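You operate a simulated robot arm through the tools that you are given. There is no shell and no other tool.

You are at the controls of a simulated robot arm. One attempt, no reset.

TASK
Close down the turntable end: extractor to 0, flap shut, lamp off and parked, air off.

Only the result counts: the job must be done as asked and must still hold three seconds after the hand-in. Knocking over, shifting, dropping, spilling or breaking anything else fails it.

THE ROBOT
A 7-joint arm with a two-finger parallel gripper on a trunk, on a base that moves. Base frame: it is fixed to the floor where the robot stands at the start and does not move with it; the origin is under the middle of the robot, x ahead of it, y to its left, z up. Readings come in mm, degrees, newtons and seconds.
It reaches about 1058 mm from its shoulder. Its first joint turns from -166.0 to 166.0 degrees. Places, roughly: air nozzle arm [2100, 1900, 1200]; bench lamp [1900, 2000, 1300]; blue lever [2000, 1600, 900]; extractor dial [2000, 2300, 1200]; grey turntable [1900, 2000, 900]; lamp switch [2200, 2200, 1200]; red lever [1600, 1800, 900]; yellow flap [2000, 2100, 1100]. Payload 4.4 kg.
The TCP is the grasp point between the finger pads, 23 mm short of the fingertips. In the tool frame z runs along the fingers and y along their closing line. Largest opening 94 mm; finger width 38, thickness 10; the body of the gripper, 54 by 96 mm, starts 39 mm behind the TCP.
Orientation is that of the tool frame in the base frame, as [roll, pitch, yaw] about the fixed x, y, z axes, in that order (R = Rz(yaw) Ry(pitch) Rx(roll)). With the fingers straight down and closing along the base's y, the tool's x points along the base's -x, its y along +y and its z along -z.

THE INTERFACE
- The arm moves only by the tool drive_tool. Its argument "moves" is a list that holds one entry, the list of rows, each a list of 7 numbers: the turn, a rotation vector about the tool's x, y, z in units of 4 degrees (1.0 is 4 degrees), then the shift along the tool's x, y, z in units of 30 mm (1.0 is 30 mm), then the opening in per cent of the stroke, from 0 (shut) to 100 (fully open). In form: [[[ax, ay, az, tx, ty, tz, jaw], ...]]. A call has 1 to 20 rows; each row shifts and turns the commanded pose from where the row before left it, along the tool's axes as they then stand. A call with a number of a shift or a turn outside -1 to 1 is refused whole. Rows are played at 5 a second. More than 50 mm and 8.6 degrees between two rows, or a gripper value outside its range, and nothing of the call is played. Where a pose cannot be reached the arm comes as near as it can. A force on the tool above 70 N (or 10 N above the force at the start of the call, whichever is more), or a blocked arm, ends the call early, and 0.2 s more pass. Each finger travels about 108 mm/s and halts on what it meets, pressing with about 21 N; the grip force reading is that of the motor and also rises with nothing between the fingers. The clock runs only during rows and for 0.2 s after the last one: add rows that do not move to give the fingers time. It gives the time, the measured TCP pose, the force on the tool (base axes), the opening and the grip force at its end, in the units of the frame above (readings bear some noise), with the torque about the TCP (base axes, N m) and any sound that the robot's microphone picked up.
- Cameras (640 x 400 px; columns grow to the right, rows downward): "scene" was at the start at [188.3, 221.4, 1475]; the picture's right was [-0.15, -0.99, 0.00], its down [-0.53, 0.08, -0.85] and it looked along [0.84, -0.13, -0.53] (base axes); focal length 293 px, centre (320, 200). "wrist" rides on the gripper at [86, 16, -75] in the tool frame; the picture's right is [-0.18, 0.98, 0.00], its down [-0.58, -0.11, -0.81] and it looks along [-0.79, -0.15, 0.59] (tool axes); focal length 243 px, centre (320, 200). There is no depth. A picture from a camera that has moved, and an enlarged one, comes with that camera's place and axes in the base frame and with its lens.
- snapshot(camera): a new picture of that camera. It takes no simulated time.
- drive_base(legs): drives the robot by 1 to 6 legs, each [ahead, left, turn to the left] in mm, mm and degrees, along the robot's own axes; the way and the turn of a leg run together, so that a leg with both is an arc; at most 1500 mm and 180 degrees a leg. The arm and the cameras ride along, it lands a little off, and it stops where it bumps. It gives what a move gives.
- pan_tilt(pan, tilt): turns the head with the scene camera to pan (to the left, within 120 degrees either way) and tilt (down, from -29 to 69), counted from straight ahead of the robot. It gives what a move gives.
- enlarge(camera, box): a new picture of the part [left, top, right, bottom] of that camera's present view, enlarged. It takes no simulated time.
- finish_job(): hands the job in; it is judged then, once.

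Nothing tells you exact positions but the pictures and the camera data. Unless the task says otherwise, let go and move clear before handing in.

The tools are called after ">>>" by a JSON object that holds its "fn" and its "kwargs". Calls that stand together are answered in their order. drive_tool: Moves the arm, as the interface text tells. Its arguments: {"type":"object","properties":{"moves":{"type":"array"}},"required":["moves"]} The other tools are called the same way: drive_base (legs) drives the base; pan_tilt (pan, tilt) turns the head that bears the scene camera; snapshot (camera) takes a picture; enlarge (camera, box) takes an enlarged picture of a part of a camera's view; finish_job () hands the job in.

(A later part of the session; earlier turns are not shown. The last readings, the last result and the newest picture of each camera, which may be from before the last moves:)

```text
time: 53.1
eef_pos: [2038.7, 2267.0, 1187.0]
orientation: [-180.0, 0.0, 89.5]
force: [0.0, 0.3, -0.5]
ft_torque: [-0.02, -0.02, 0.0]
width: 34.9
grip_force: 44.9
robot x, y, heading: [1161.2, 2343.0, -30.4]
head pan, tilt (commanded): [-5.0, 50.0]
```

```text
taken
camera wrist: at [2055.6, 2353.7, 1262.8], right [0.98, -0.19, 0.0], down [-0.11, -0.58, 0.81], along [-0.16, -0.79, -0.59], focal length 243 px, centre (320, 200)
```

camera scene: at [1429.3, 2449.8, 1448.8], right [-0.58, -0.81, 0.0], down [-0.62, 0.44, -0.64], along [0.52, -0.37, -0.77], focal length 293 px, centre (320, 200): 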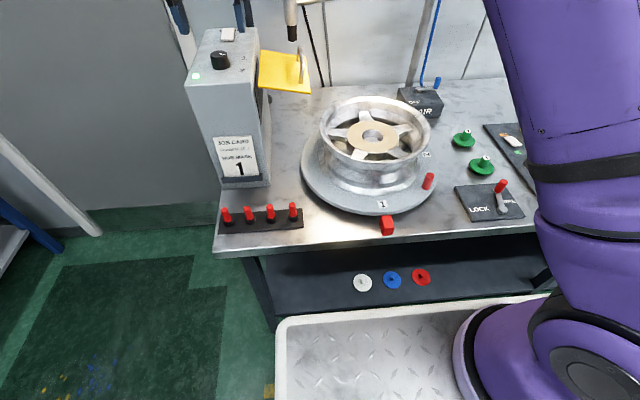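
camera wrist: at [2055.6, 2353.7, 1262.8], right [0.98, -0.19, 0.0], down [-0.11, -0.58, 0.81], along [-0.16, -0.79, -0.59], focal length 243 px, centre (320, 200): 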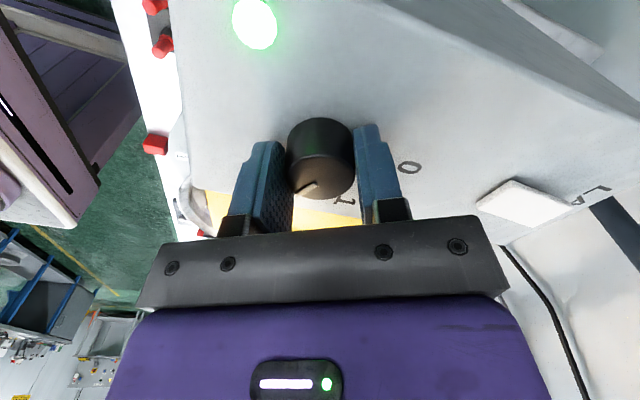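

The dial is gripped (34.9 mm). I'll turn it anticlockwise by 60° first and check.

>>> {"fn": "drive_tool", "kwargs": {"moves": [[[0, 0, -1, 0, 0, 0, 0], [0, 0, -1, 0, 0, 0, 0], [0, 0, -1, 0, 0, 0, 0], [0, 0, -1, 0, 0, 0, 0], [0, 0, -1, 0, 0, 0, 0], [0, 0, -1, 0, 0, 0, 0], [0, 0, -1, 0, 0, 0, 0], [0, 0, -1, 0, 0, 0, 0], [0, 0, -1, 0, 0, 0, 0], [0, 0, -1, 0, 0, 0, 0], [0, 0, -1, 0, 0, 0, 0], [0, 0, -1, 0, 0, 0, 0], [0, 0, -1, 0, 0, 0, 0], [0, 0, -1, 0, 0, 0, 0], [0, 0, -1, 0, 0, 0, 0], [0, 0, 0, 0, 0, 0, 0]]]}}

>>> {"fn": "snapshot", "kwargs": {"camera": "wrist"}}

```text
time: 56.5
eef_pos: [2037.8, 2267.9, 1188.6]
orientation: [179.9, -0.1, 149.6]
force: [-29.9, 3.2, -7.7]
ft_torque: [0.08, 0.6, -0.01]
width: 34.8
grip_force: 45.5
robot x, y, heading: [1159.2, 2341.6, -30.8]
head pan, tilt (commanded): [-5.0, 50.0]
```

```text
taken
camera wrist: at [1972.4, 2324.6, 1262.9], right [0.66, 0.75, 0.0], down [0.45, -0.39, 0.81], along [0.61, -0.53, -0.59], focal length 243 px, centre (320, 200)
```

wrist: 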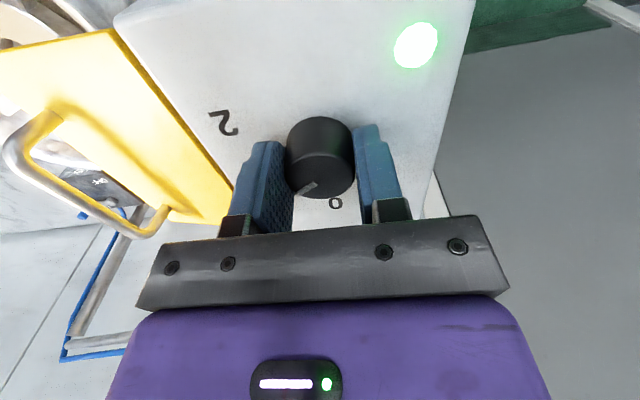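

The dial turned with the hand and now points to about 1, with a mild side load. I'll relieve the side load by 2 mm and turn a further 52°.

>>> {"fn": "drive_tool", "kwargs": {"moves": [[[0, 0, 0, 0.05, -0.03, 0, 0], [0, 0, -1, 0, 0, 0, 0], [0, 0, -1, 0, 0, 0, 0], [0, 0, -1, 0, 0, 0, 0], [0, 0, -1, 0, 0, 0, 0], [0, 0, -1, 0, 0, 0, 0], [0, 0, -1, 0, 0, 0, 0], [0, 0, -1, 0, 0, 0, 0], [0, 0, -1, 0, 0, 0, 0], [0, 0, -1, 0, 0, 0, 0], [0, 0, -1, 0, 0, 0, 0], [0, 0, -1, 0, 0, 0, 0], [0, 0, -1, 0, 0, 0, 0], [0, 0, -1, 0, 0, 0, 0], [0, 0, 0, 0, 0, 0, 0]]]}}

>>> {"fn": "snapshot", "kwargs": {"camera": "wrist"}}

```text
time: 59.8
eef_pos: [2038.4, 2265.5, 1187.8]
orientation: [-179.9, 0.0, -158.4]
force: [14.8, 5.0, 9.6]
ft_torque: [0.41, -1.28, 0.05]
width: 34.5
grip_force: 45.1
robot x, y, heading: [1160.4, 2341.5, -30.6]
head pan, tilt (commanded): [-5.0, 50.0]
```

```text
taken
camera wrist: at [1952.2, 2250.1, 1262.8], right [-0.19, 0.98, 0.0], down [0.58, 0.11, 0.81], along [0.79, 0.15, -0.59], focal length 243 px, centre (320, 200)
```

wrist: 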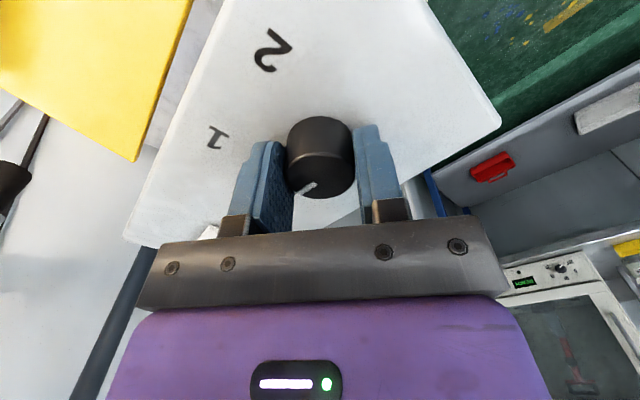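

The dial has been turned 112° in total. I'll open, lift and look at where the pointer stands against the 0.

>>> {"fn": "drive_tool", "kwargs": {"moves": [[[0, 0, 0, 0, 0, 0, 100], [0, 0, 0, 0, 0, 0, 100], [0, 0, 0, 0, 0, 0, 100], [0, 0, 0, 0, 0, -0.9, 100], [0, 0, 0, 0, 0, -0.9, 100], [0, 0, 0, 0, 0, -0.9, 100], [0, 0, 0, 0, 0, 0, 100]]]}}

>>> {"fn": "snapshot", "kwargs": {"camera": "wrist"}}

>>> {"fn": "enlarge", "kwargs": {"camera": "wrist", "box": [250, 40, 430, 220]}}

>>> {"fn": "enlarge", "kwargs": {"camera": "scene", "box": [180, 0, 270, 80]}}

```text
time: 61.4
eef_pos: [2035.9, 2264.3, 1270.9]
orientation: [-179.9, 0.0, -158.5]
force: [0.9, -0.1, -0.8]
ft_torque: [0.0, 0.02, 0.02]
width: 94.0
grip_force: 0.1
robot x, y, heading: [1159.5, 2342.3, -30.7]
head pan, tilt (commanded): [-5.0, 50.0]
```

```text
taken
camera wrist: at [1950.8, 2248.7, 1346.2], right [-0.19, 0.98, 0.0], down [0.58, 0.11, 0.81], along [0.79, 0.15, -0.59], focal length 243 px, centre (320, 200)
```

wrist: 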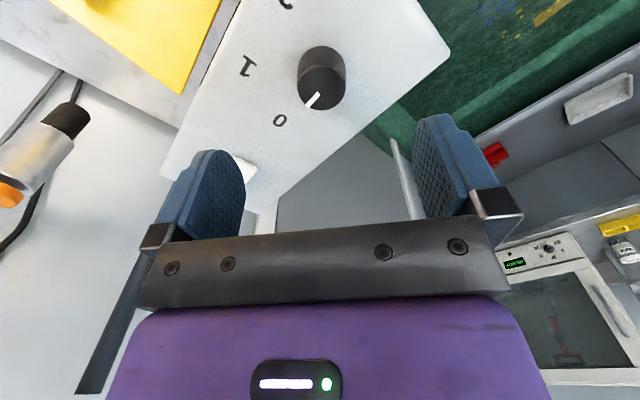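

```text
2.22 times, centred on (340, 130) of wrist
camera zoom: at [1950.8, 2248.7, 1346.2], right [-0.19, 0.98, 0.0], down [0.58, 0.11, 0.81], along [0.79, 0.15, -0.59], focal length 539 px, centre (276, 356)
```

zoom: 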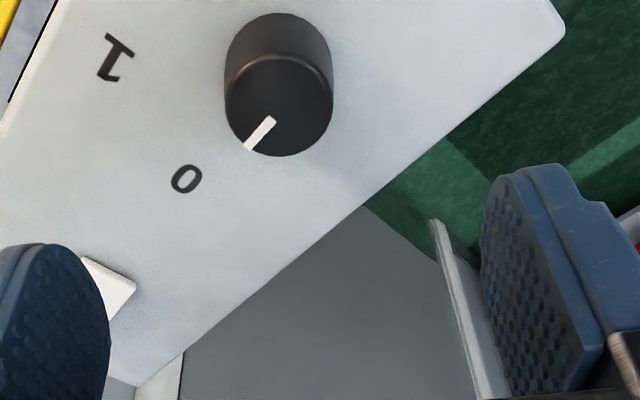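

```text
5.00 times, centred on (225, 40) of scene
camera zoom: at [1429.4, 2449.8, 1448.8], right [-0.58, -0.81, 0.0], down [-0.62, 0.44, -0.64], along [0.52, -0.37, -0.77], focal length 1463 px, centre (795, 1000)
```

zoom: 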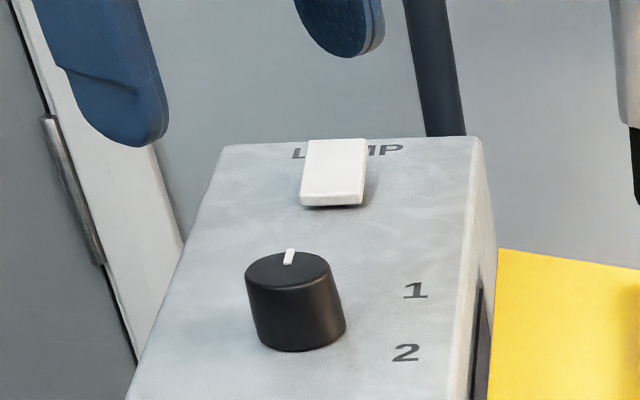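

The pointer is now close to 0; I'll zoom further to judge the residual error.

>>> {"fn": "enlarge", "kwargs": {"camera": "wrist", "box": [265, 40, 355, 130]}}

>>> {"fn": "enlarge", "kwargs": {"camera": "scene", "box": [205, 25, 245, 60]}}

```text
4.44 times, centred on (310, 85) of wrist
camera zoom: at [1950.8, 2248.7, 1346.2], right [-0.19, 0.98, 0.0], down [0.58, 0.11, 0.81], along [0.79, 0.15, -0.59], focal length 1078 px, centre (364, 711)
```

zoom: 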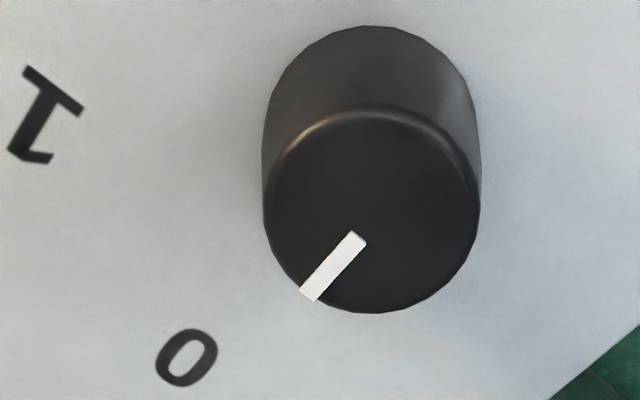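

```text
11.43 times, centred on (225, 42) of scene
camera zoom: at [1429.4, 2449.8, 1448.8], right [-0.58, -0.81, 0.0], down [-0.62, 0.44, -0.64], along [0.52, -0.37, -0.77], focal length 3344 px, centre (1406, 2000)
```

zoom: 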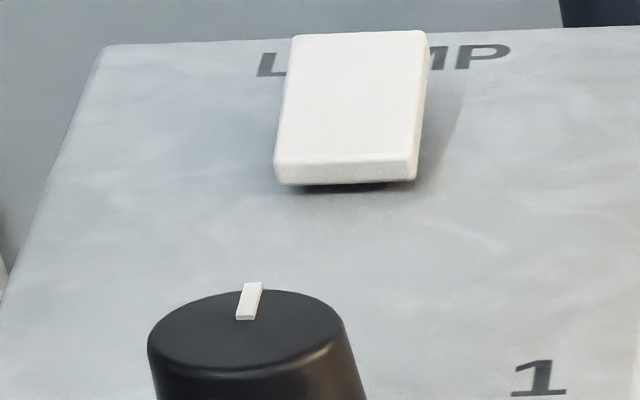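

The pointer lies along the 0 mark within a few degrees, so the dial is done. Next the LAMP rocker: I'll turn the hand so the fingers' thin side lies along the box, closing the fingers, and look at the rocker from its side.

>>> {"fn": "drive_tool", "kwargs": {"moves": [[[0, 0, 1, 0, 0, 0, 0], [0, 0, 1, 0, 0, 0, 0], [0, 0, 1, 0, 0, 0, 0], [0, 0, 1, 0, 0, 0, 0], [0, 0, 1, 0, 0, 0, 0], [0, 0, 1, 0, 0, 0, 0], [0, 0, 1, 0, 0, 0, 0], [0, 0, 1, 0, 0, 0, 0], [0, 0, 1, 0, 0, 0, 0], [0, 0, 1, 0, 0, 0, 0], [0, 0, 1, 0, 0, 0, 0], [0, 0, 1, 0, 0, 0, 0], [0, 0, 1, 0, 0, 0, 0], [0, 0, 1, 0, 0, 0, 0], [0, 0, 1, 0, 0, 0, 0], [0, 0, 1, 0, 0, 0, 0], [0, 0, 1, 0, 0, 0, 0], [0, 0, 1, 0, 0, 0, 0], [0, 0, 1, 0, 0, 0, 0], [0, 0, 1, 0, 0, 0, 0]]]}}

>>> {"fn": "drive_tool", "kwargs": {"moves": [[[0, 0, 1, 0, 0, 0, 0], [0, 0, 1, 0, 0, 0, 0], [0, 0, 1, 0, 0, 0, 0], [0, 0, 1, 0, 0, 0, 0], [0, 0, 1, 0, 0, 0, 0], [0, 0, 1, 0, 0, 0, 0], [0, 0, 1, 0, 0, 0, 0], [0, 0, 1, 0, 0, 0, 0], [0, 0, 1, 0, 0, 0, 0], [0, 0, 1, 0, 0, 0, 0], [0, 0, 1, 0, 0, 0, 0], [0, 0, 1, 0, 0, 0, 0], [0, 0, 1, 0, 0, 0, 0], [0, 0, 1, 0, 0, 0, 0], [0, 0, 1, 0, 0, 0, 0], [0, 0, 0, 0, 0, 0, 0]]]}}

>>> {"fn": "snapshot", "kwargs": {"camera": "wrist"}}

```text
time: 65.5
eef_pos: [2037.6, 2267.9, 1268.3]
orientation: [-180.0, 0.0, 121.4]
force: [-0.1, 0.2, 0.5]
ft_torque: [-0.02, 0.0, 0.02]
width: 0.1
grip_force: 20.8
robot x, y, heading: [1159.2, 2343.9, -30.5]
head pan, tilt (commanded): [-5.0, 50.0]
```

```text
time: 69.0
eef_pos: [2036.2, 2267.9, 1266.5]
orientation: [179.9, 0.0, 61.5]
force: [-0.2, 0.6, -0.3]
ft_torque: [0.02, 0.02, -0.03]
width: 0.0
grip_force: 20.8
robot x, y, heading: [1162.9, 2341.1, -30.5]
head pan, tilt (commanded): [-5.0, 50.0]
```

```text
taken
camera wrist: at [2093.1, 2335.9, 1343.3], right [0.78, -0.63, 0.0], down [-0.37, -0.46, 0.81], along [-0.51, -0.63, -0.59], focal length 243 px, centre (320, 200)
```

wrist: 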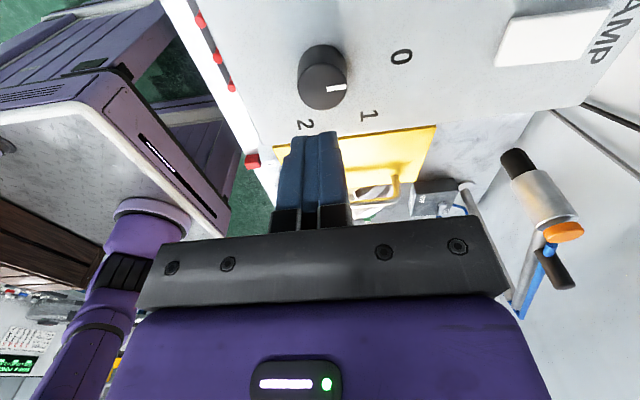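

Here the rocker appears from the side. Enlarging it.

>>> {"fn": "enlarge", "kwargs": {"camera": "wrist", "box": [470, 0, 640, 110]}}

>>> {"fn": "enlarge", "kwargs": {"camera": "wrist", "box": [260, 110, 480, 240]}}

```text
3.64 times, centred on (555, 55) of wrist
camera zoom: at [2093.1, 2335.9, 1343.3], right [0.78, -0.63, 0.0], down [-0.37, -0.46, 0.81], along [-0.51, -0.63, -0.59], focal length 882 px, centre (-534, 727)
```

zoom: 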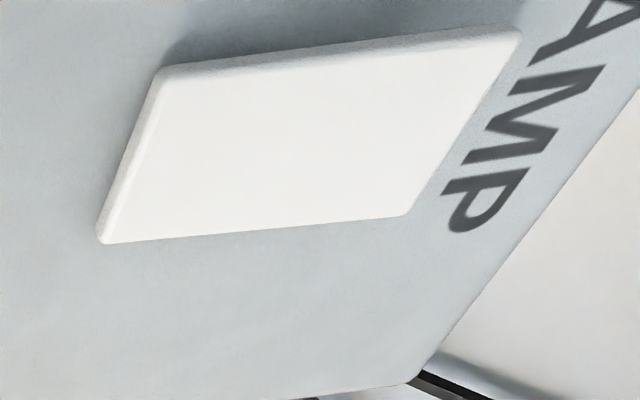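

```text
2.91 times, centred on (370, 175) of wrist
camera zoom: at [2093.1, 2335.9, 1343.3], right [0.78, -0.63, 0.0], down [-0.37, -0.46, 0.81], along [-0.51, -0.63, -0.59], focal length 706 px, centre (174, 273)
```

zoom: 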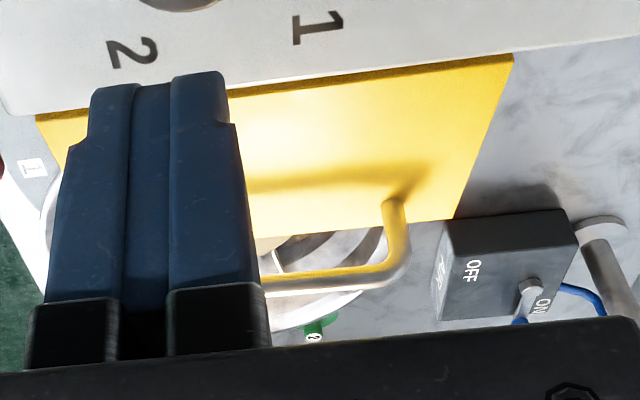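

Triangulated, the rocker's far end is up (z≈1179) and its near end down (z≈1166), so off means pressing the far end. I'll move the closed fingertips over the far end at (2174, 2190) first.

>>> {"fn": "drive_tool", "kwargs": {"moves": [[[0, 0, 0, -0.017, 0.88, 0, 0], [0, 0, 0, -0.017, 0.88, 0, 0], [0, 0, 0, -0.017, 0.88, 0, 0], [0, 0, 0, -0.017, 0.88, 0, 0], [0, 0, 0, -0.017, 0.88, 0, 0], [0, 0, 0, -0.017, 0.88, 0, 0], [0, 0, 0, 0, 0, 0.8, 0], [0, 0, 0, 0, 0, 0.8, 0], [0, 0, 0, 0, 0, 0, 0]]]}}

>>> {"fn": "snapshot", "kwargs": {"camera": "wrist"}}

>>> {"fn": "pan_tilt", "kwargs": {"pan": 0, "tilt": 32}}

>>> {"fn": "enlarge", "kwargs": {"camera": "scene", "box": [200, 30, 400, 170]}}

```text
time: 71.0
eef_pos: [2155.7, 2191.4, 1213.9]
orientation: [-180.0, -0.1, 61.6]
force: [-0.2, 0.1, -0.9]
ft_torque: [-0.02, -0.01, -0.01]
width: 0.0
grip_force: 20.8
out of reach, approached as far as the arm can: row 6
robot x, y, heading: [1161.3, 2345.4, -30.6]
head pan, tilt (commanded): [-5.0, 50.0]
```

```text
taken
camera wrist: at [2211.6, 2258.8, 1289.1], right [0.78, -0.63, 0.0], down [-0.37, -0.46, 0.81], along [-0.51, -0.63, -0.59], focal length 243 px, centre (320, 200)
```

wrist: 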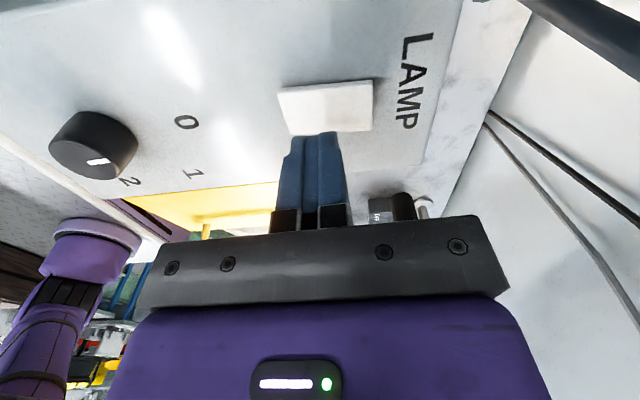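

```text
time: 71.8
eef_pos: [2154.7, 2190.9, 1213.8]
orientation: [-180.0, 0.0, 61.5]
force: [1.2, 1.0, 0.8]
ft_torque: [-0.02, -0.01, 0.0]
width: 0.0
grip_force: 21.0
robot x, y, heading: [1164.0, 2343.1, -30.4]
head pan, tilt (commanded): [0.0, 32.0]
```

```text
2.86 times, centred on (300, 100) of scene
camera zoom: at [1443.8, 2449.1, 1475.1], right [-0.51, -0.86, 0.0], down [-0.46, 0.27, -0.85], along [0.73, -0.43, -0.53], focal length 836 px, centre (377, 486)
```

zoom: 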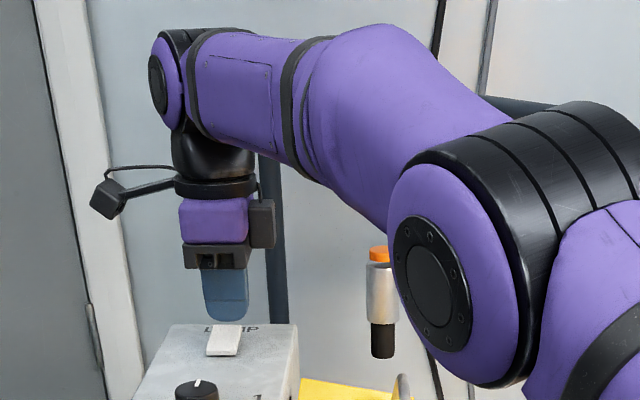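

The far end of the rocker is just past my comfortable reach from here. I'll back the hand off and up, then check the gap between my deck and the bench before edging the base closer.

>>> {"fn": "drive_tool", "kwargs": {"moves": [[[0, 0, 0, 0, 0, -0.9, 0], [0, 0, 0, 0, 0, -0.9, 0], [0, 0, 0, 0, -0.9, 0, 0], [0, 0, 0, 0, -0.9, 0, 0], [0, 0, 0, 0, -0.9, 0, 0], [0, 0, 0, 0, -0.9, 0, 0], [0, 0, 0, 0, -0.9, 0, 0], [0, 0, 0, 0, 0, 0, 0]]]}}

>>> {"fn": "pan_tilt", "kwargs": {"pan": 0, "tilt": 60}}

>>> {"fn": "snapshot", "kwargs": {"camera": "scene"}}

```text
time: 73.6
eef_pos: [2038.3, 2251.9, 1265.4]
orientation: [-180.0, 0.0, 61.5]
force: [0.2, 0.1, 0.4]
ft_torque: [0.0, 0.0, -0.04]
width: 0.0
grip_force: 21.1
robot x, y, heading: [1162.2, 2339.9, -30.3]
head pan, tilt (commanded): [0.0, 32.0]
```

```text
time: 74.5
eef_pos: [2039.3, 2253.9, 1266.2]
orientation: [180.0, 0.1, 61.5]
force: [0.4, 0.1, 0.0]
ft_torque: [0.0, -0.02, -0.02]
width: 0.0
grip_force: 20.7
robot x, y, heading: [1159.6, 2338.9, -30.8]
head pan, tilt (commanded): [0.0, 60.0]
```

```text
taken
camera scene: at [1424.1, 2460.7, 1436.3], right [-0.51, -0.86, 0.0], down [-0.75, 0.44, -0.5], along [0.43, -0.25, -0.87], focal length 293 px, centre (320, 200)
```

scene: 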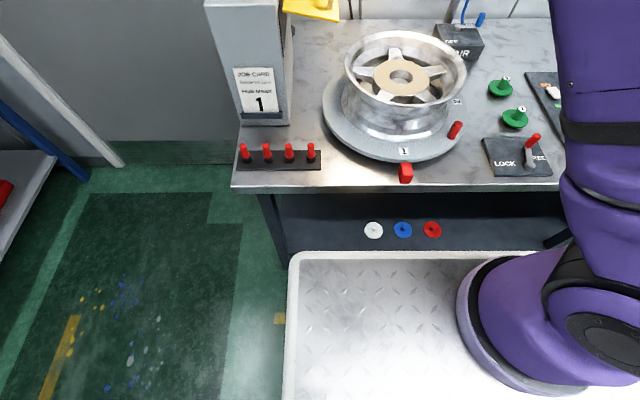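

The deck front is about 350 mm ahead of my centre at z≈890, leaving roughly 150–190 mm to the bench. I'll edge ahead 100 mm, then look again.

>>> {"fn": "drive_base", "kwargs": {"legs": [[100, 0, 0]]}}

>>> {"fn": "snapshot", "kwargs": {"camera": "scene"}}

>>> {"fn": "snapshot", "kwargs": {"camera": "wrist"}}

```text
time: 75.6
eef_pos: [2124.9, 2202.1, 1267.0]
orientation: [180.0, -0.1, 61.6]
force: [0.6, 0.5, 0.5]
ft_torque: [-0.02, 0.0, 0.01]
width: 0.0
grip_force: 21.1
robot x, y, heading: [1247.9, 2290.3, -30.3]
head pan, tilt (commanded): [0.0, 60.0]
```

```text
taken
camera scene: at [1511.1, 2409.4, 1436.3], right [-0.51, -0.86, 0.0], down [-0.75, 0.44, -0.5], along [0.43, -0.25, -0.87], focal length 293 px, centre (320, 200)
```

scene: 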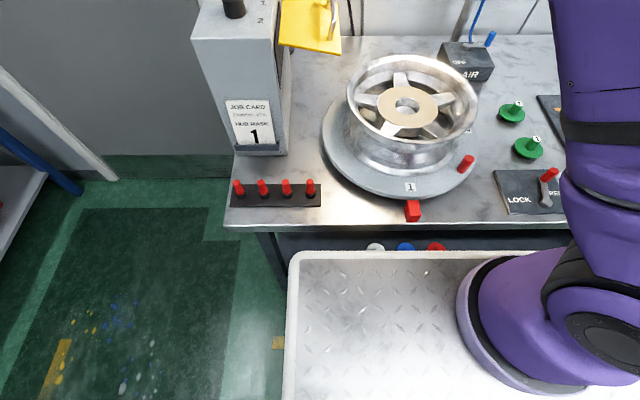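

```text
taken
camera wrist: at [2181.2, 2269.6, 1342.1], right [0.78, -0.63, 0.0], down [-0.37, -0.46, 0.81], along [-0.51, -0.63, -0.59], focal length 243 px, centre (320, 200)
```

wrist: 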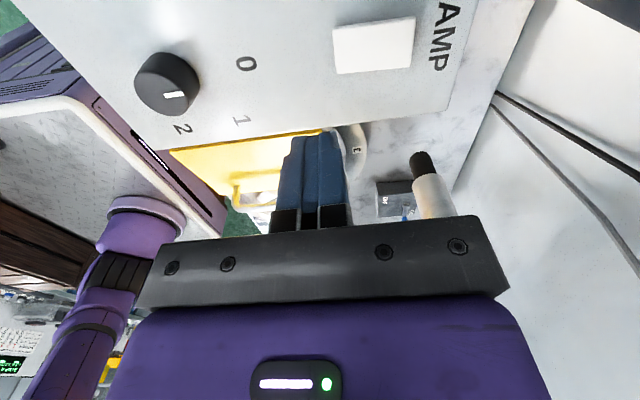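

The gap is still about 80 mm. I'll place the closed fingertips over the rocker's far end, about 7 mm above it.

>>> {"fn": "drive_tool", "kwargs": {"moves": [[[0, 0, 0, 0.213, 0.853, 0, 0], [0, 0, 0, 0.213, 0.853, 0, 0], [0, 0, 0, 0, 0, 1, 0], [0, 0, 0, 0, 0, 0.9, 0], [0, 0, 0, 0, 0, 0, 0]]]}}

>>> {"fn": "snapshot", "kwargs": {"camera": "wrist"}}

>>> {"fn": "pan_tilt", "kwargs": {"pan": 0, "tilt": 32}}

>>> {"fn": "enlarge", "kwargs": {"camera": "scene", "box": [180, 30, 400, 170]}}

```text
time: 76.8
eef_pos: [2175.7, 2187.6, 1208.8]
orientation: [180.0, 0.0, 61.5]
force: [-0.6, 0.4, 0.1]
ft_torque: [-0.03, 0.05, 0.01]
width: 0.0
grip_force: 20.7
robot x, y, heading: [1244.7, 2291.0, -30.6]
head pan, tilt (commanded): [0.0, 60.0]
```

```text
taken
camera wrist: at [2231.5, 2256.4, 1284.1], right [0.78, -0.63, 0.0], down [-0.37, -0.46, 0.81], along [-0.51, -0.63, -0.59], focal length 243 px, centre (320, 200)
```

wrist: 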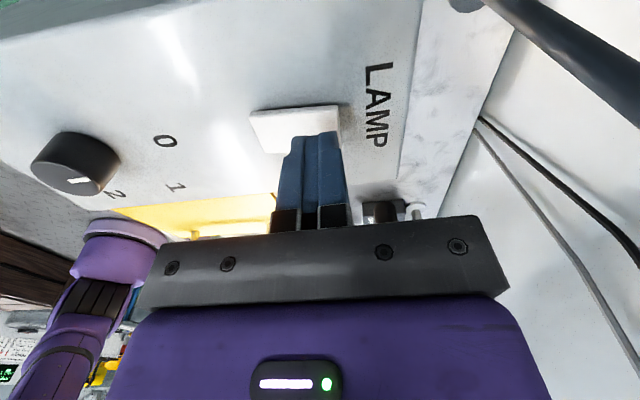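

```text
time: 77.8
eef_pos: [2176.7, 2189.0, 1210.2]
orientation: [179.9, 0.0, 61.5]
force: [-0.5, -1.0, -0.6]
ft_torque: [0.01, 0.02, -0.01]
width: 0.1
grip_force: 21.6
robot x, y, heading: [1246.5, 2293.0, -30.5]
head pan, tilt (commanded): [0.0, 32.0]
```

```text
2.86 times, centred on (290, 100) of scene
camera zoom: at [1530.9, 2397.8, 1475.1], right [-0.51, -0.86, 0.0], down [-0.46, 0.27, -0.85], along [0.73, -0.43, -0.53], focal length 836 px, centre (406, 486)
```

zoom: 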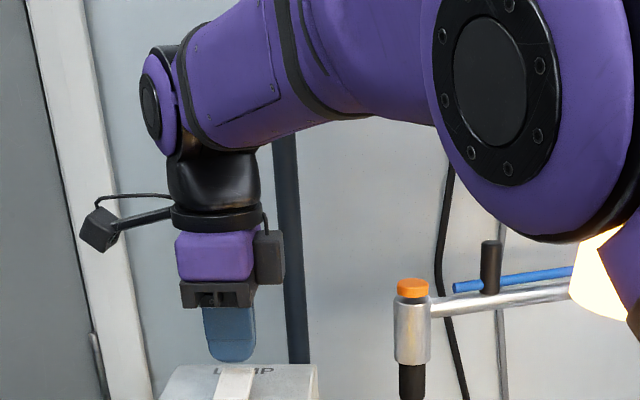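

The tips are over the far end of the rocker and clear of everything. Now I'll press down in small steps.

>>> {"fn": "drive_tool", "kwargs": {"moves": [[[0, 0, 0, 0, 0, 0.1, 0], [0, 0, 0, 0, 0, 0.1, 0], [0, 0, 0, 0, 0, 0.1, 0], [0, 0, 0, 0, 0, 0.1, 0], [0, 0, 0, 0, 0, 0.1, 0], [0, 0, 0, 0, 0, 0.1, 0], [0, 0, 0, 0, 0, 0.1, 0], [0, 0, 0, 0, 0, 0, 0]]]}}

>>> {"fn": "enlarge", "kwargs": {"camera": "scene", "box": [180, 30, 400, 170]}}

>>> {"fn": "snapshot", "kwargs": {"camera": "wrist"}}

```text
time: 79.6
eef_pos: [2176.7, 2188.5, 1193.9]
orientation: [179.5, -0.2, 61.5]
force: [13.4, -4.8, 41.5]
ft_torque: [0.1, -0.05, -0.03]
width: 0.0
grip_force: 20.6
robot x, y, heading: [1248.5, 2291.6, -30.5]
head pan, tilt (commanded): [0.0, 32.0]
heard: click
```

```text
2.86 times, centred on (290, 100) of scene
camera zoom: at [1529.9, 2397.7, 1475.5], right [-0.51, -0.86, 0.0], down [-0.46, 0.27, -0.85], along [0.73, -0.43, -0.53], focal length 836 px, centre (406, 486)
```

zoom: 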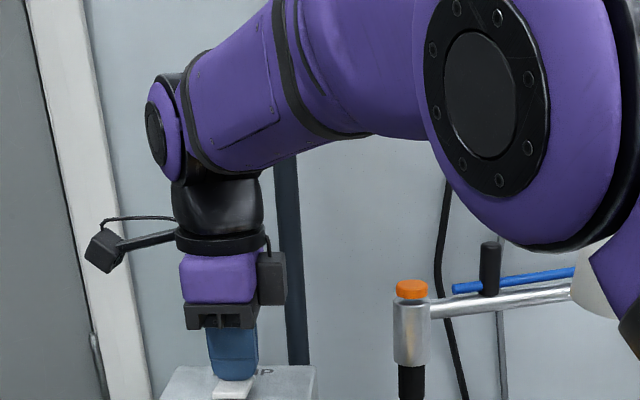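

```text
taken
camera wrist: at [2231.3, 2255.4, 1268.7], right [0.78, -0.63, 0.01], down [-0.38, -0.46, 0.8], along [-0.5, -0.63, -0.6], focal length 243 px, centre (320, 200)
```

wrist: 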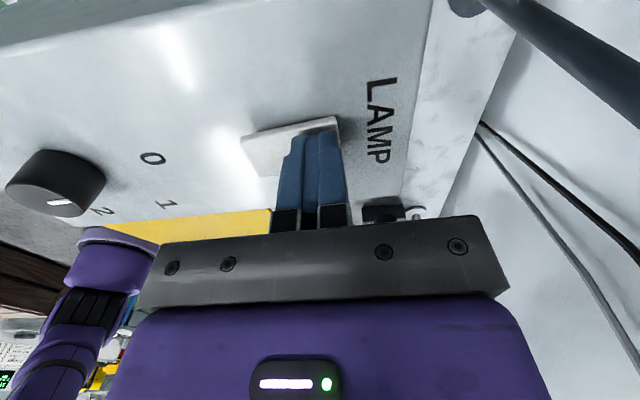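

A click was heard and the lamp went dark. I'll lift off and look at the lamp post surroundings for a park mark.

>>> {"fn": "drive_tool", "kwargs": {"moves": [[[0, 0, 0, 0, 0, -0.5, 0], [0, 0, 0, 0, 0, -1, 0], [0, 0, 0, 0, 0, -1, 0], [0, 0, 0, 0, 0, 0, 0]]]}}

>>> {"fn": "snapshot", "kwargs": {"camera": "wrist"}}

>>> {"fn": "snapshot", "kwargs": {"camera": "scene"}}

```text
time: 80.6
eef_pos: [2173.7, 2187.5, 1264.5]
orientation: [179.9, 0.0, 61.5]
force: [-0.6, -0.1, -0.9]
ft_torque: [0.01, 0.02, 0.02]
width: 0.3
grip_force: 20.9
robot x, y, heading: [1249.3, 2294.9, -30.5]
head pan, tilt (commanded): [0.0, 32.0]
```

```text
taken
camera wrist: at [2230.6, 2256.1, 1339.0], right [0.78, -0.63, 0.0], down [-0.37, -0.46, 0.81], along [-0.51, -0.63, -0.59], focal length 243 px, centre (320, 200)
```

wrist: 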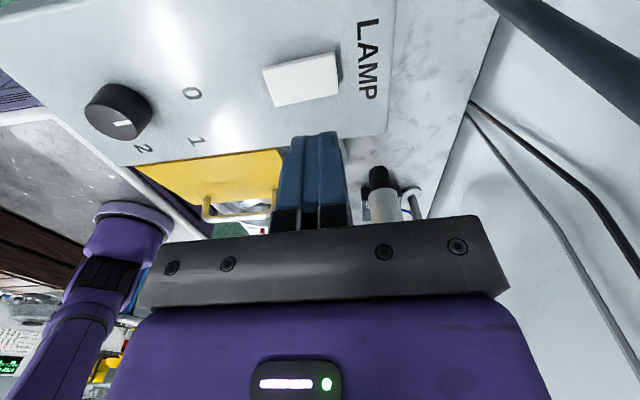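

```text
taken
camera scene: at [1530.9, 2397.8, 1475.2], right [-0.51, -0.86, 0.0], down [-0.46, 0.27, -0.85], along [0.73, -0.43, -0.53], focal length 293 px, centre (320, 200)
```

scene: 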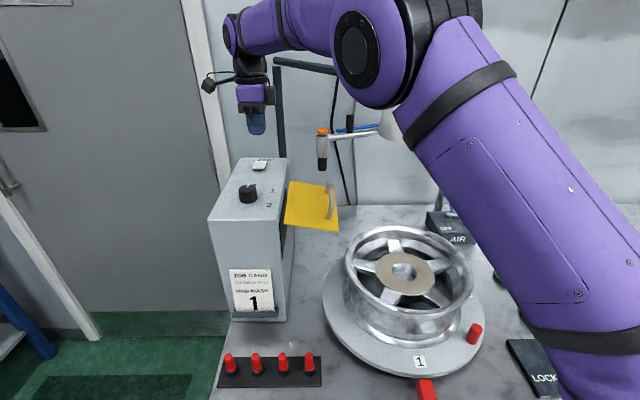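

No label in view yet. I'll pull the arm back out of the way and look over the wall, bench and post with the scene camera.

>>> {"fn": "drive_tool", "kwargs": {"moves": [[[0, 0, 0, 0, -1, -0.3, 0], [0, 0, 0, 0, -1, -0.3, 0], [0, 0, 0, 0, -1, -0.3, 0], [0, 0, 0, 0, -1, -0.3, 0], [0, 0, 0, 0, -1, -0.3, 0], [0, 0, 0, 0, -1, -0.3, 0], [0, 0, 0, 0, -1, -0.3, 0], [0, 0, 0, 0, -1, 0, 0], [0, 0, 0, 0, -1, 0, 0], [0, 0, 0, 0, -1, 0, 0], [0, 0, 0, 0, -1, 0, 0], [0, 0, 0, 0, -1, 0, 0], [0, 0, 0, 0, -1, 0, 0], [0, 0, 0, 0, 0, 0, 0]]]}}

>>> {"fn": "pan_tilt", "kwargs": {"pan": -15, "tilt": 15}}

>>> {"fn": "snapshot", "kwargs": {"camera": "scene"}}

>>> {"fn": "enlarge", "kwargs": {"camera": "scene", "box": [60, 60, 380, 260]}}

```text
time: 83.6
eef_pos: [1831.4, 2374.5, 1326.1]
orientation: [180.0, -0.1, 61.5]
force: [-1.1, 0.3, 0.2]
ft_torque: [0.01, 0.01, 0.03]
width: 0.0
grip_force: 20.8
robot x, y, heading: [1248.7, 2293.9, -30.4]
head pan, tilt (commanded): [0.0, 32.0]
```

```text
time: 84.4
eef_pos: [1831.6, 2373.0, 1327.7]
orientation: [-180.0, 0.0, 61.6]
force: [-0.7, 0.7, 0.1]
ft_torque: [0.0, -0.02, -0.03]
width: 0.0
grip_force: 20.8
robot x, y, heading: [1248.9, 2292.6, -30.6]
head pan, tilt (commanded): [-15.0, 15.0]
```

```text
taken
camera scene: at [1519.2, 2376.6, 1502.5], right [-0.71, -0.7, 0.0], down [-0.18, 0.18, -0.97], along [0.68, -0.69, -0.26], focal length 293 px, centre (320, 200)
```

scene: 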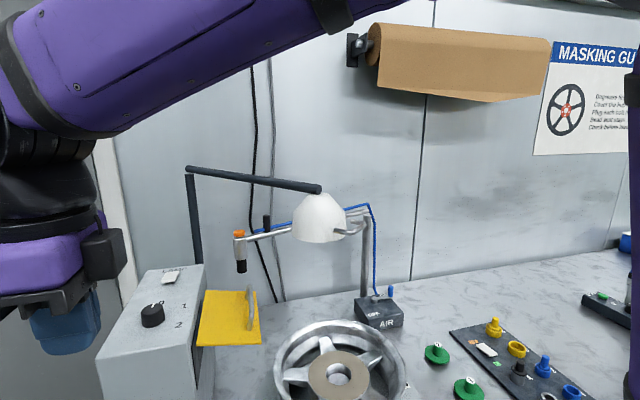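

```text
2.00 times, centred on (220, 160) of scene
camera zoom: at [1519.2, 2376.6, 1502.5], right [-0.71, -0.7, 0.0], down [-0.18, 0.18, -0.97], along [0.68, -0.69, -0.26], focal length 585 px, centre (520, 280)
```

zoom: 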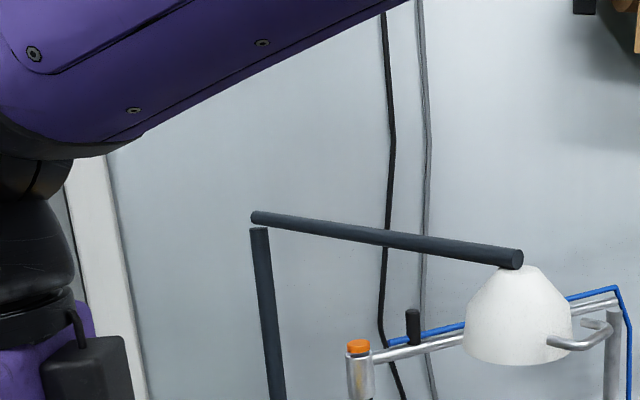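

The lamp is dark and no park sign shows on the wall. I'll use the wrist camera to look behind the extractor and at the post base.

>>> {"fn": "drive_tool", "kwargs": {"moves": [[[0, 0, -1, 0, 1, 0, 0], [0, 0, -1, 0, 1, 0, 0], [0, 0, -1, 0, 1, 0, 0], [0, 0, -1, 0, 1, 0, 0], [0, 0, -1, 0, 1, 0, 0], [0, 0, -1, 0, 0, 0, 0], [0, 0, -1, 0, 0, 0, 0], [0, 0, -1, 0, 0, 0, 0], [0, 0, -1, 0, 0, 0, 0], [0, 0, -1, 0, 0, 0, 0], [0, 0, -1, 0, 0, 0, 0], [0, 0, -1, 0, 0, 0, 0], [0, 0, -1, 0, 0, 0, 0], [0, 0, -1, 0, 0, 0, 0], [0, 0, -1, 0, 0, 0, 0], [0, 0, -1, 0, 0, 0, 0], [0, 0, -1, 0, 0, 0, 0], [0, 0, -1, 0, 0, 0, 0], [0, 0, -1, 0, 0, 0, 0], [0, 0, -1, 0, 0, 0, 0]]]}}

>>> {"fn": "snapshot", "kwargs": {"camera": "wrist"}}

```text
time: 88.6
eef_pos: [1974.0, 2321.6, 1325.5]
orientation: [-180.0, -0.1, 141.7]
force: [-0.5, -0.8, -0.2]
ft_torque: [-0.01, 0.0, 0.02]
width: 0.0
grip_force: 20.9
robot x, y, heading: [1249.3, 2293.1, -30.3]
head pan, tilt (commanded): [-15.0, 15.0]
```

```text
taken
camera wrist: at [1916.3, 2388.6, 1401.4], right [0.75, 0.66, 0.0], down [0.39, -0.45, 0.81], along [0.53, -0.61, -0.59], focal length 243 px, centre (320, 200)
```

wrist: 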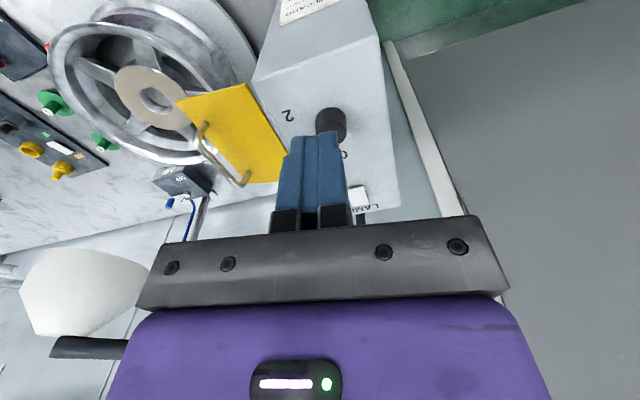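

I'll move forward over the rocker at this height and look down behind the box.

>>> {"fn": "drive_tool", "kwargs": {"moves": [[[0, 0, 0, -0.98, 0.05, 0, 0], [0, 0, 0, -0.98, 0.05, 0, 0], [0, 0, 0, -0.98, 0.05, 0, 0], [0, 0, 0, -0.98, 0.05, 0, 0], [0, 0, 0, -0.98, 0.05, 0, 0], [0, 0, 0, -0.98, 0.05, 0, 0], [0, 0, 0, -0.98, 0.05, 0, 100], [0, 0, 0, 0, 0, 0, 100], [0, 0, 0, 0, 0, 0, 100]]]}}

>>> {"fn": "snapshot", "kwargs": {"camera": "wrist"}}

>>> {"fn": "enlarge", "kwargs": {"camera": "wrist", "box": [180, 20, 480, 220]}}

```text
time: 90.6
eef_pos: [2140.8, 2200.1, 1328.3]
orientation: [180.0, 0.1, 141.5]
force: [0.3, 0.9, -0.1]
ft_torque: [0.01, 0.0, -0.02]
width: 93.9
grip_force: 0.0
robot x, y, heading: [1251.2, 2295.7, -30.4]
head pan, tilt (commanded): [-15.0, 15.0]
```

```text
taken
camera wrist: at [2083.8, 2266.5, 1403.0], right [0.76, 0.65, 0.0], down [0.39, -0.45, 0.81], along [0.53, -0.61, -0.59], focal length 243 px, centre (320, 200)
```

wrist: 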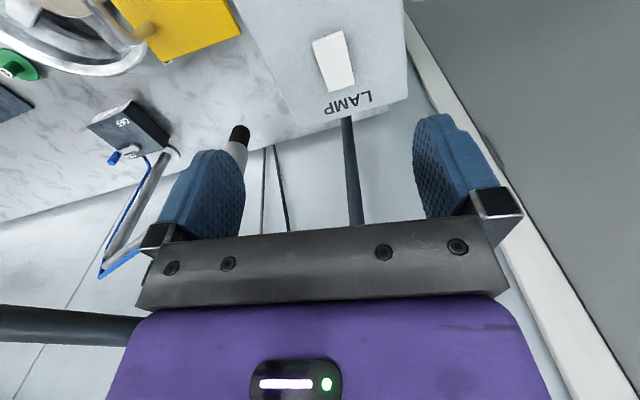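

```text
2.00 times, centred on (330, 120) of wrist
camera zoom: at [2083.8, 2266.5, 1403.0], right [0.76, 0.65, 0.0], down [0.39, -0.45, 0.81], along [0.53, -0.61, -0.59], focal length 485 px, centre (300, 360)
```

zoom: 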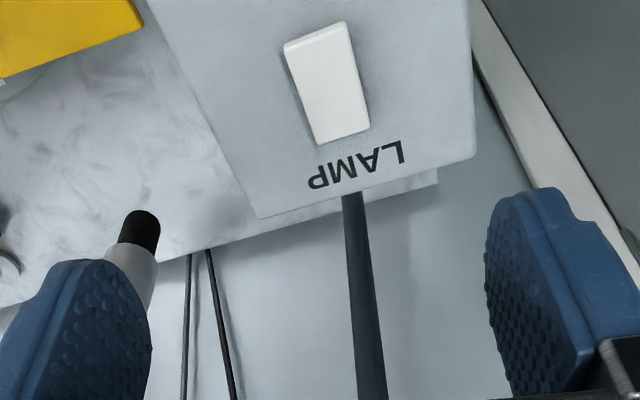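

Nothing is marked behind the box. I'll raise the wrist camera to look down on the lamp arm, its pivot and the bench from above, to find the park position.

>>> {"fn": "drive_tool", "kwargs": {"moves": [[[0, 0, 0, 0.8, 0, -1, 100], [0, 0, 0, 0.8, 0, -1, 100], [0, 0, 0, 0.8, 0, -1, 100], [0, 0, 0, 0.8, 0, -1, 100], [0, 0, 0, 0, 0, -1, 100], [0, 0, 0, 0, 0, 0, 100]]]}}

>>> {"fn": "snapshot", "kwargs": {"camera": "wrist"}}

```text
time: 92.0
eef_pos: [2065.6, 2261.6, 1476.5]
orientation: [179.9, 0.0, 141.5]
force: [0.5, -0.6, 0.4]
ft_torque: [0.03, -0.03, 0.04]
width: 94.2
grip_force: 0.0
robot x, y, heading: [1252.1, 2292.9, -30.4]
head pan, tilt (commanded): [-15.0, 15.0]
```

```text
taken
camera wrist: at [2009.2, 2329.2, 1551.2], right [0.76, 0.65, 0.0], down [0.39, -0.45, 0.81], along [0.53, -0.61, -0.59], focal length 243 px, centre (320, 200)
```

wrist: 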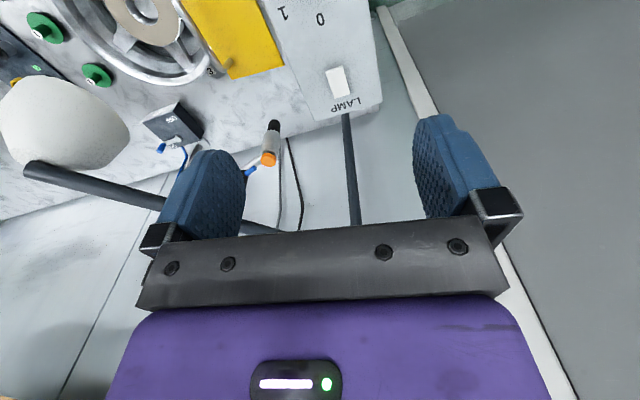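

The gripper hides the far part; I'll turn the hand 40° clockwise so the camera looks along the bench toward the lamp.

>>> {"fn": "drive_tool", "kwargs": {"moves": [[[0, 0, 1, 0, 0, 0, 100], [0, 0, 1, 0, 0, 0, 100], [0, 0, 1, 0, 0, 0, 100], [0, 0, 1, 0, 0, 0, 100], [0, 0, 1, 0, 0, 0, 100], [0, 0, 1, 0, 0, 0, 100], [0, 0, 1, 0, 0, 0, 100], [0, 0, 1, 0, 0, 0, 100], [0, 0, 1, 0, 0, 0, 100], [0, 0, 1, 0, 0, 0, 100], [0, 0, 0, 0, 0, 0, 100]]]}}

>>> {"fn": "snapshot", "kwargs": {"camera": "wrist"}}

>>> {"fn": "snapshot", "kwargs": {"camera": "scene"}}

```text
time: 94.4
eef_pos: [2066.0, 2262.7, 1475.6]
orientation: [180.0, 0.0, 101.4]
force: [-0.5, 0.0, 0.0]
ft_torque: [-0.03, -0.03, 0.02]
width: 93.9
grip_force: 0.0
robot x, y, heading: [1251.4, 2292.5, -30.6]
head pan, tilt (commanded): [-15.0, 15.0]
```

```text
taken
camera wrist: at [2064.7, 2350.4, 1551.0], right [1.0, 0.01, 0.0], down [0.01, -0.59, 0.81], along [0.01, -0.81, -0.59], focal length 243 px, centre (320, 200)
```

wrist: 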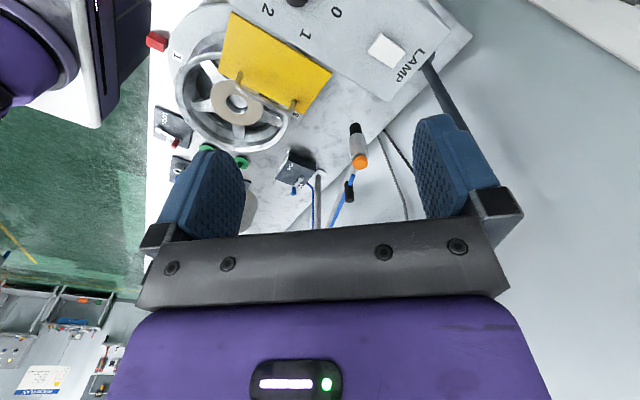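

```text
taken
camera scene: at [1519.2, 2376.6, 1502.6], right [-0.71, -0.7, 0.0], down [-0.18, 0.18, -0.97], along [0.68, -0.69, -0.26], focal length 293 px, centre (320, 200)
```

scene: 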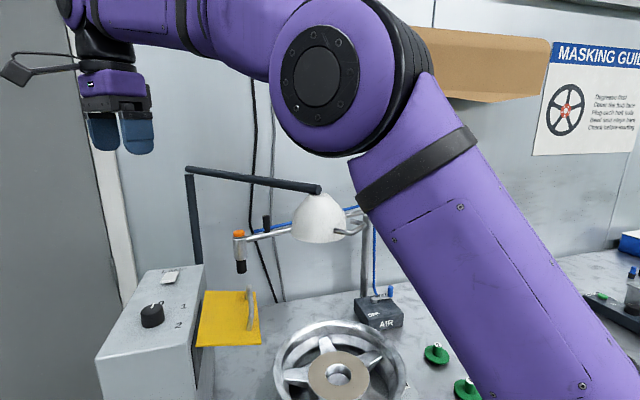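

No park mark exists anywhere I can see, so parking means swinging the lamp arm back against the wall, clear of the turntable. I'll bring a part-open hand down on the near side of the lamp head, 50 mm short of it, and look.

>>> {"fn": "drive_tool", "kwargs": {"moves": [[[0, 0, 0, -0.482, -0.879, 0, 38], [0, 0, 0, -0.482, -0.879, 0, 38], [0, 0, 0, -0.482, -0.879, 0, 38], [0, 0, 0, -0.482, -0.879, 0, 38], [0, 0, 0, -0.482, -0.879, 0, 38], [0, 0, 0, -0.482, -0.879, 0, 38], [0, 0, 0, -0.482, -0.879, 0, 38], [0, 0, 0, -0.482, -0.879, 0, 38], [0, 0, 0, 0, 0, 1, 38], [0, 0, 0, 0, 0, 1, 38], [0, 0, 0, 0, 0, 0, 38]]]}}

>>> {"fn": "snapshot", "kwargs": {"camera": "wrist"}}

>>> {"fn": "snapshot", "kwargs": {"camera": "scene"}}

```text
time: 96.8
eef_pos: [1881.6, 2105.6, 1416.3]
orientation: [180.0, -0.1, 101.5]
force: [-1.3, 0.3, -0.1]
ft_torque: [-0.01, 0.0, 0.0]
width: 35.5
grip_force: 0.1
robot x, y, heading: [1243.9, 2290.5, -30.5]
head pan, tilt (commanded): [-15.0, 15.0]
```

```text
taken
camera wrist: at [1881.0, 2193.4, 1491.3], right [1.0, 0.02, 0.0], down [0.01, -0.59, 0.81], along [0.01, -0.81, -0.59], focal length 243 px, centre (320, 200)
```

wrist: 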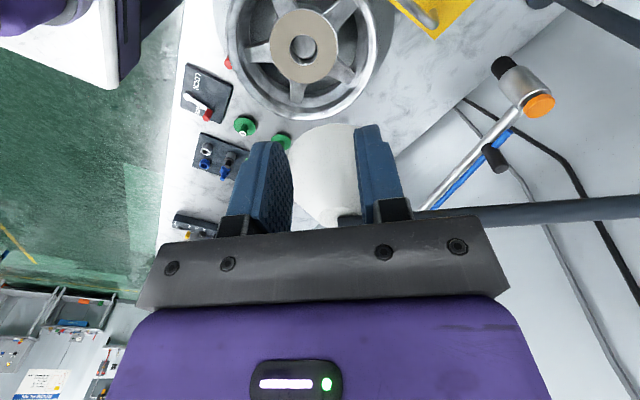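

```text
taken
camera scene: at [1519.1, 2376.6, 1502.6], right [-0.71, -0.7, 0.0], down [-0.18, 0.18, -0.97], along [0.68, -0.69, -0.26], focal length 293 px, centre (320, 200)
```

scene: 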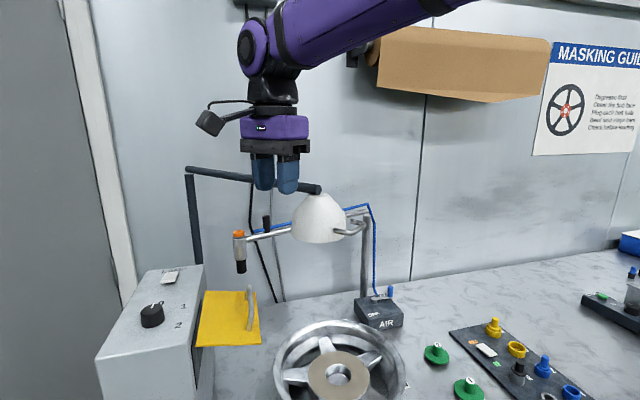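

The lamp head is in line with the fingers. I'll zoom in to measure lamp and arm more exactly before descending.

>>> {"fn": "enlarge", "kwargs": {"camera": "wrist", "box": [230, 90, 430, 240]}}

>>> {"fn": "enlarge", "kwargs": {"camera": "scene", "box": [230, 130, 400, 270]}}

```text
2.67 times, centred on (330, 165) of wrist
camera zoom: at [1881.0, 2193.4, 1491.3], right [1.0, 0.02, 0.0], down [0.01, -0.59, 0.81], along [0.01, -0.81, -0.59], focal length 647 px, centre (293, 293)
```

zoom: 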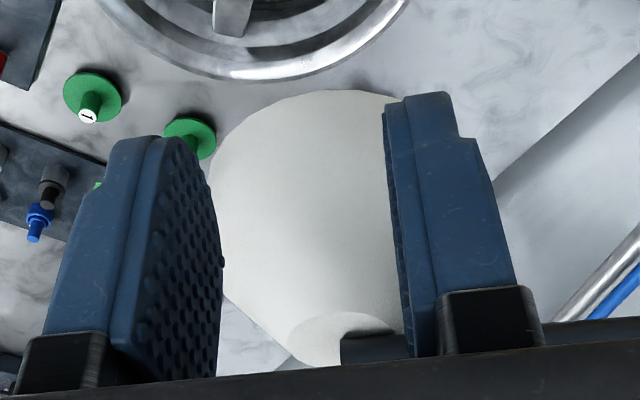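

```text
2.86 times, centred on (315, 200) of scene
camera zoom: at [1519.1, 2376.6, 1502.6], right [-0.71, -0.7, 0.0], down [-0.18, 0.18, -0.97], along [0.68, -0.69, -0.26], focal length 836 px, centre (334, 200)
```

zoom: 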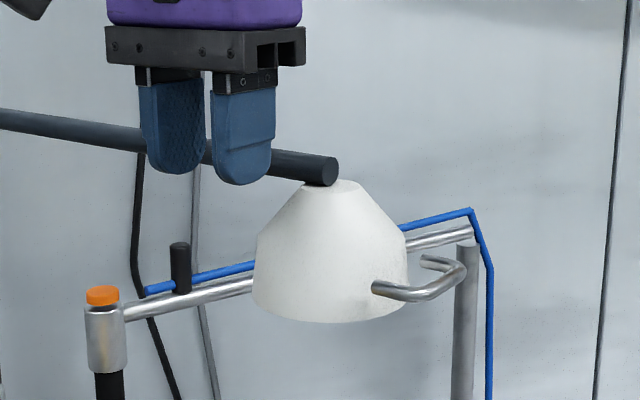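

Lamp head centre is about (1901, 1991), shade z 1286–1369, so it is well centred ahead of the fingers. I'll descend to z 1325 and close in until almost touching.

>>> {"fn": "drive_tool", "kwargs": {"moves": [[[0, 0, 0, 0, 0, 1, 38], [0, 0, 0, 0, 0, 1, 38], [0, 0, 0, 0, 0, 1, 38], [0, 0, 0, -0.7, -0.1, 0, 38], [0, 0, 0, -0.7, 0, 0, 38], [0, 0, 0, 0, 0, 0, 38]]]}}

>>> {"fn": "snapshot", "kwargs": {"camera": "wrist"}}

>>> {"fn": "enlarge", "kwargs": {"camera": "scene", "box": [200, 100, 420, 270]}}

```text
time: 98.2
eef_pos: [1883.6, 2063.3, 1326.9]
orientation: [179.9, 0.0, 101.6]
force: [0.0, 0.2, 0.0]
ft_torque: [0.03, -0.01, -0.02]
width: 35.7
grip_force: 0.1
robot x, y, heading: [1248.4, 2291.5, -30.6]
head pan, tilt (commanded): [-15.0, 15.0]
```

```text
taken
camera wrist: at [1884.4, 2150.4, 1402.0], right [1.0, 0.02, 0.0], down [0.01, -0.59, 0.81], along [0.01, -0.81, -0.59], focal length 243 px, centre (320, 200)
```

wrist: 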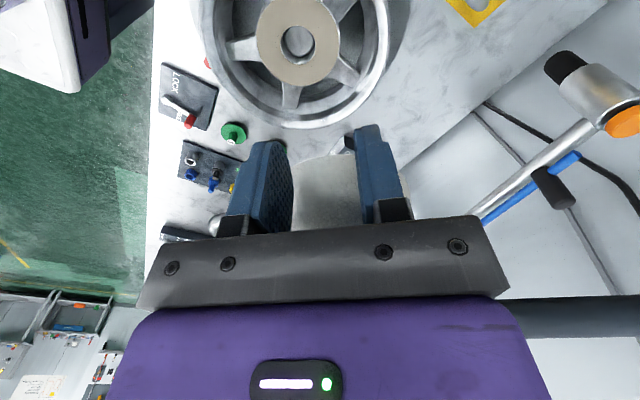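

```text
2.35 times, centred on (310, 185) of scene
camera zoom: at [1519.1, 2376.6, 1502.6], right [-0.71, -0.7, 0.0], down [-0.18, 0.18, -0.97], along [0.68, -0.69, -0.26], focal length 688 px, centre (344, 235)
```

zoom: 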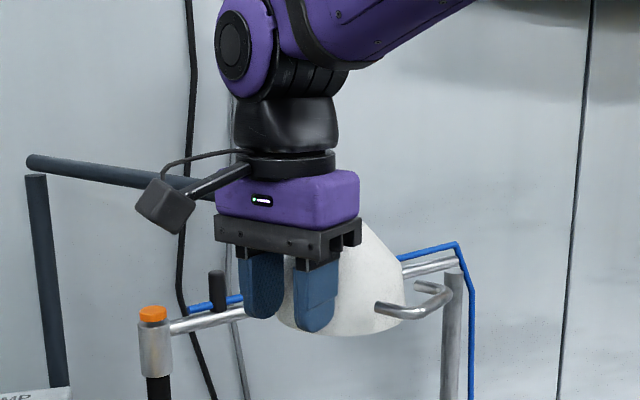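

About 6 mm from contact and clear above. I'll start pushing the lamp around its post toward the wall, slowly, 2° per row, 16° first.

>>> {"fn": "drive_tool", "kwargs": {"moves": [[[0, 0, 0, -0.2, 0, 0, 38], [0, 0, -0.5, -0.496, -0.07, 0, 38], [0, 0, -0.5, -0.496, -0.07, 0, 38], [0, 0, -0.5, -0.496, -0.07, 0, 38], [0, 0, -0.5, -0.496, -0.07, 0, 38], [0, 0, -0.5, -0.496, -0.07, 0, 38], [0, 0, -0.5, -0.496, -0.07, 0, 38], [0, 0, -0.5, -0.496, -0.07, 0, 38], [0, 0, -0.5, -0.496, -0.07, 0, 38], [0, 0, 0, 0, 0, 0, 38]]]}}

>>> {"fn": "snapshot", "kwargs": {"camera": "wrist"}}

>>> {"fn": "snapshot", "kwargs": {"camera": "scene"}}

```text
time: 100.4
eef_pos: [1910.1, 1940.2, 1326.5]
orientation: [180.0, 0.0, 117.5]
force: [0.4, 0.5, -1.1]
ft_torque: [0.01, 0.0, 0.01]
width: 35.8
grip_force: 0.1
robot x, y, heading: [1249.2, 2292.7, -30.6]
head pan, tilt (commanded): [-15.0, 15.0]
```

```text
taken
camera wrist: at [1885.4, 2023.3, 1401.5], right [0.96, 0.29, 0.0], down [0.17, -0.57, 0.81], along [0.23, -0.77, -0.59], focal length 243 px, centre (320, 200)
```

wrist: 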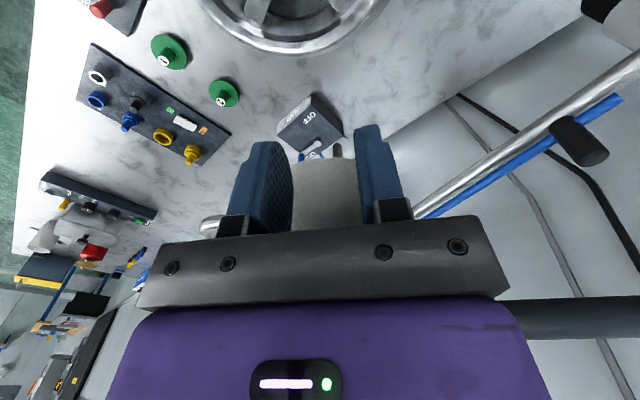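

```text
taken
camera scene: at [1519.1, 2376.6, 1502.6], right [-0.71, -0.7, 0.0], down [-0.18, 0.18, -0.97], along [0.68, -0.69, -0.26], focal length 293 px, centre (320, 200)
```

scene: 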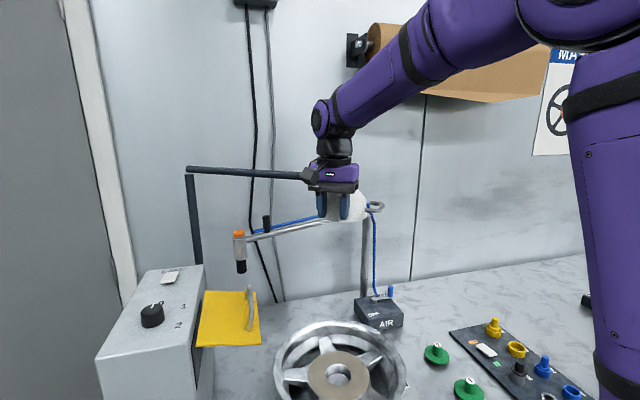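

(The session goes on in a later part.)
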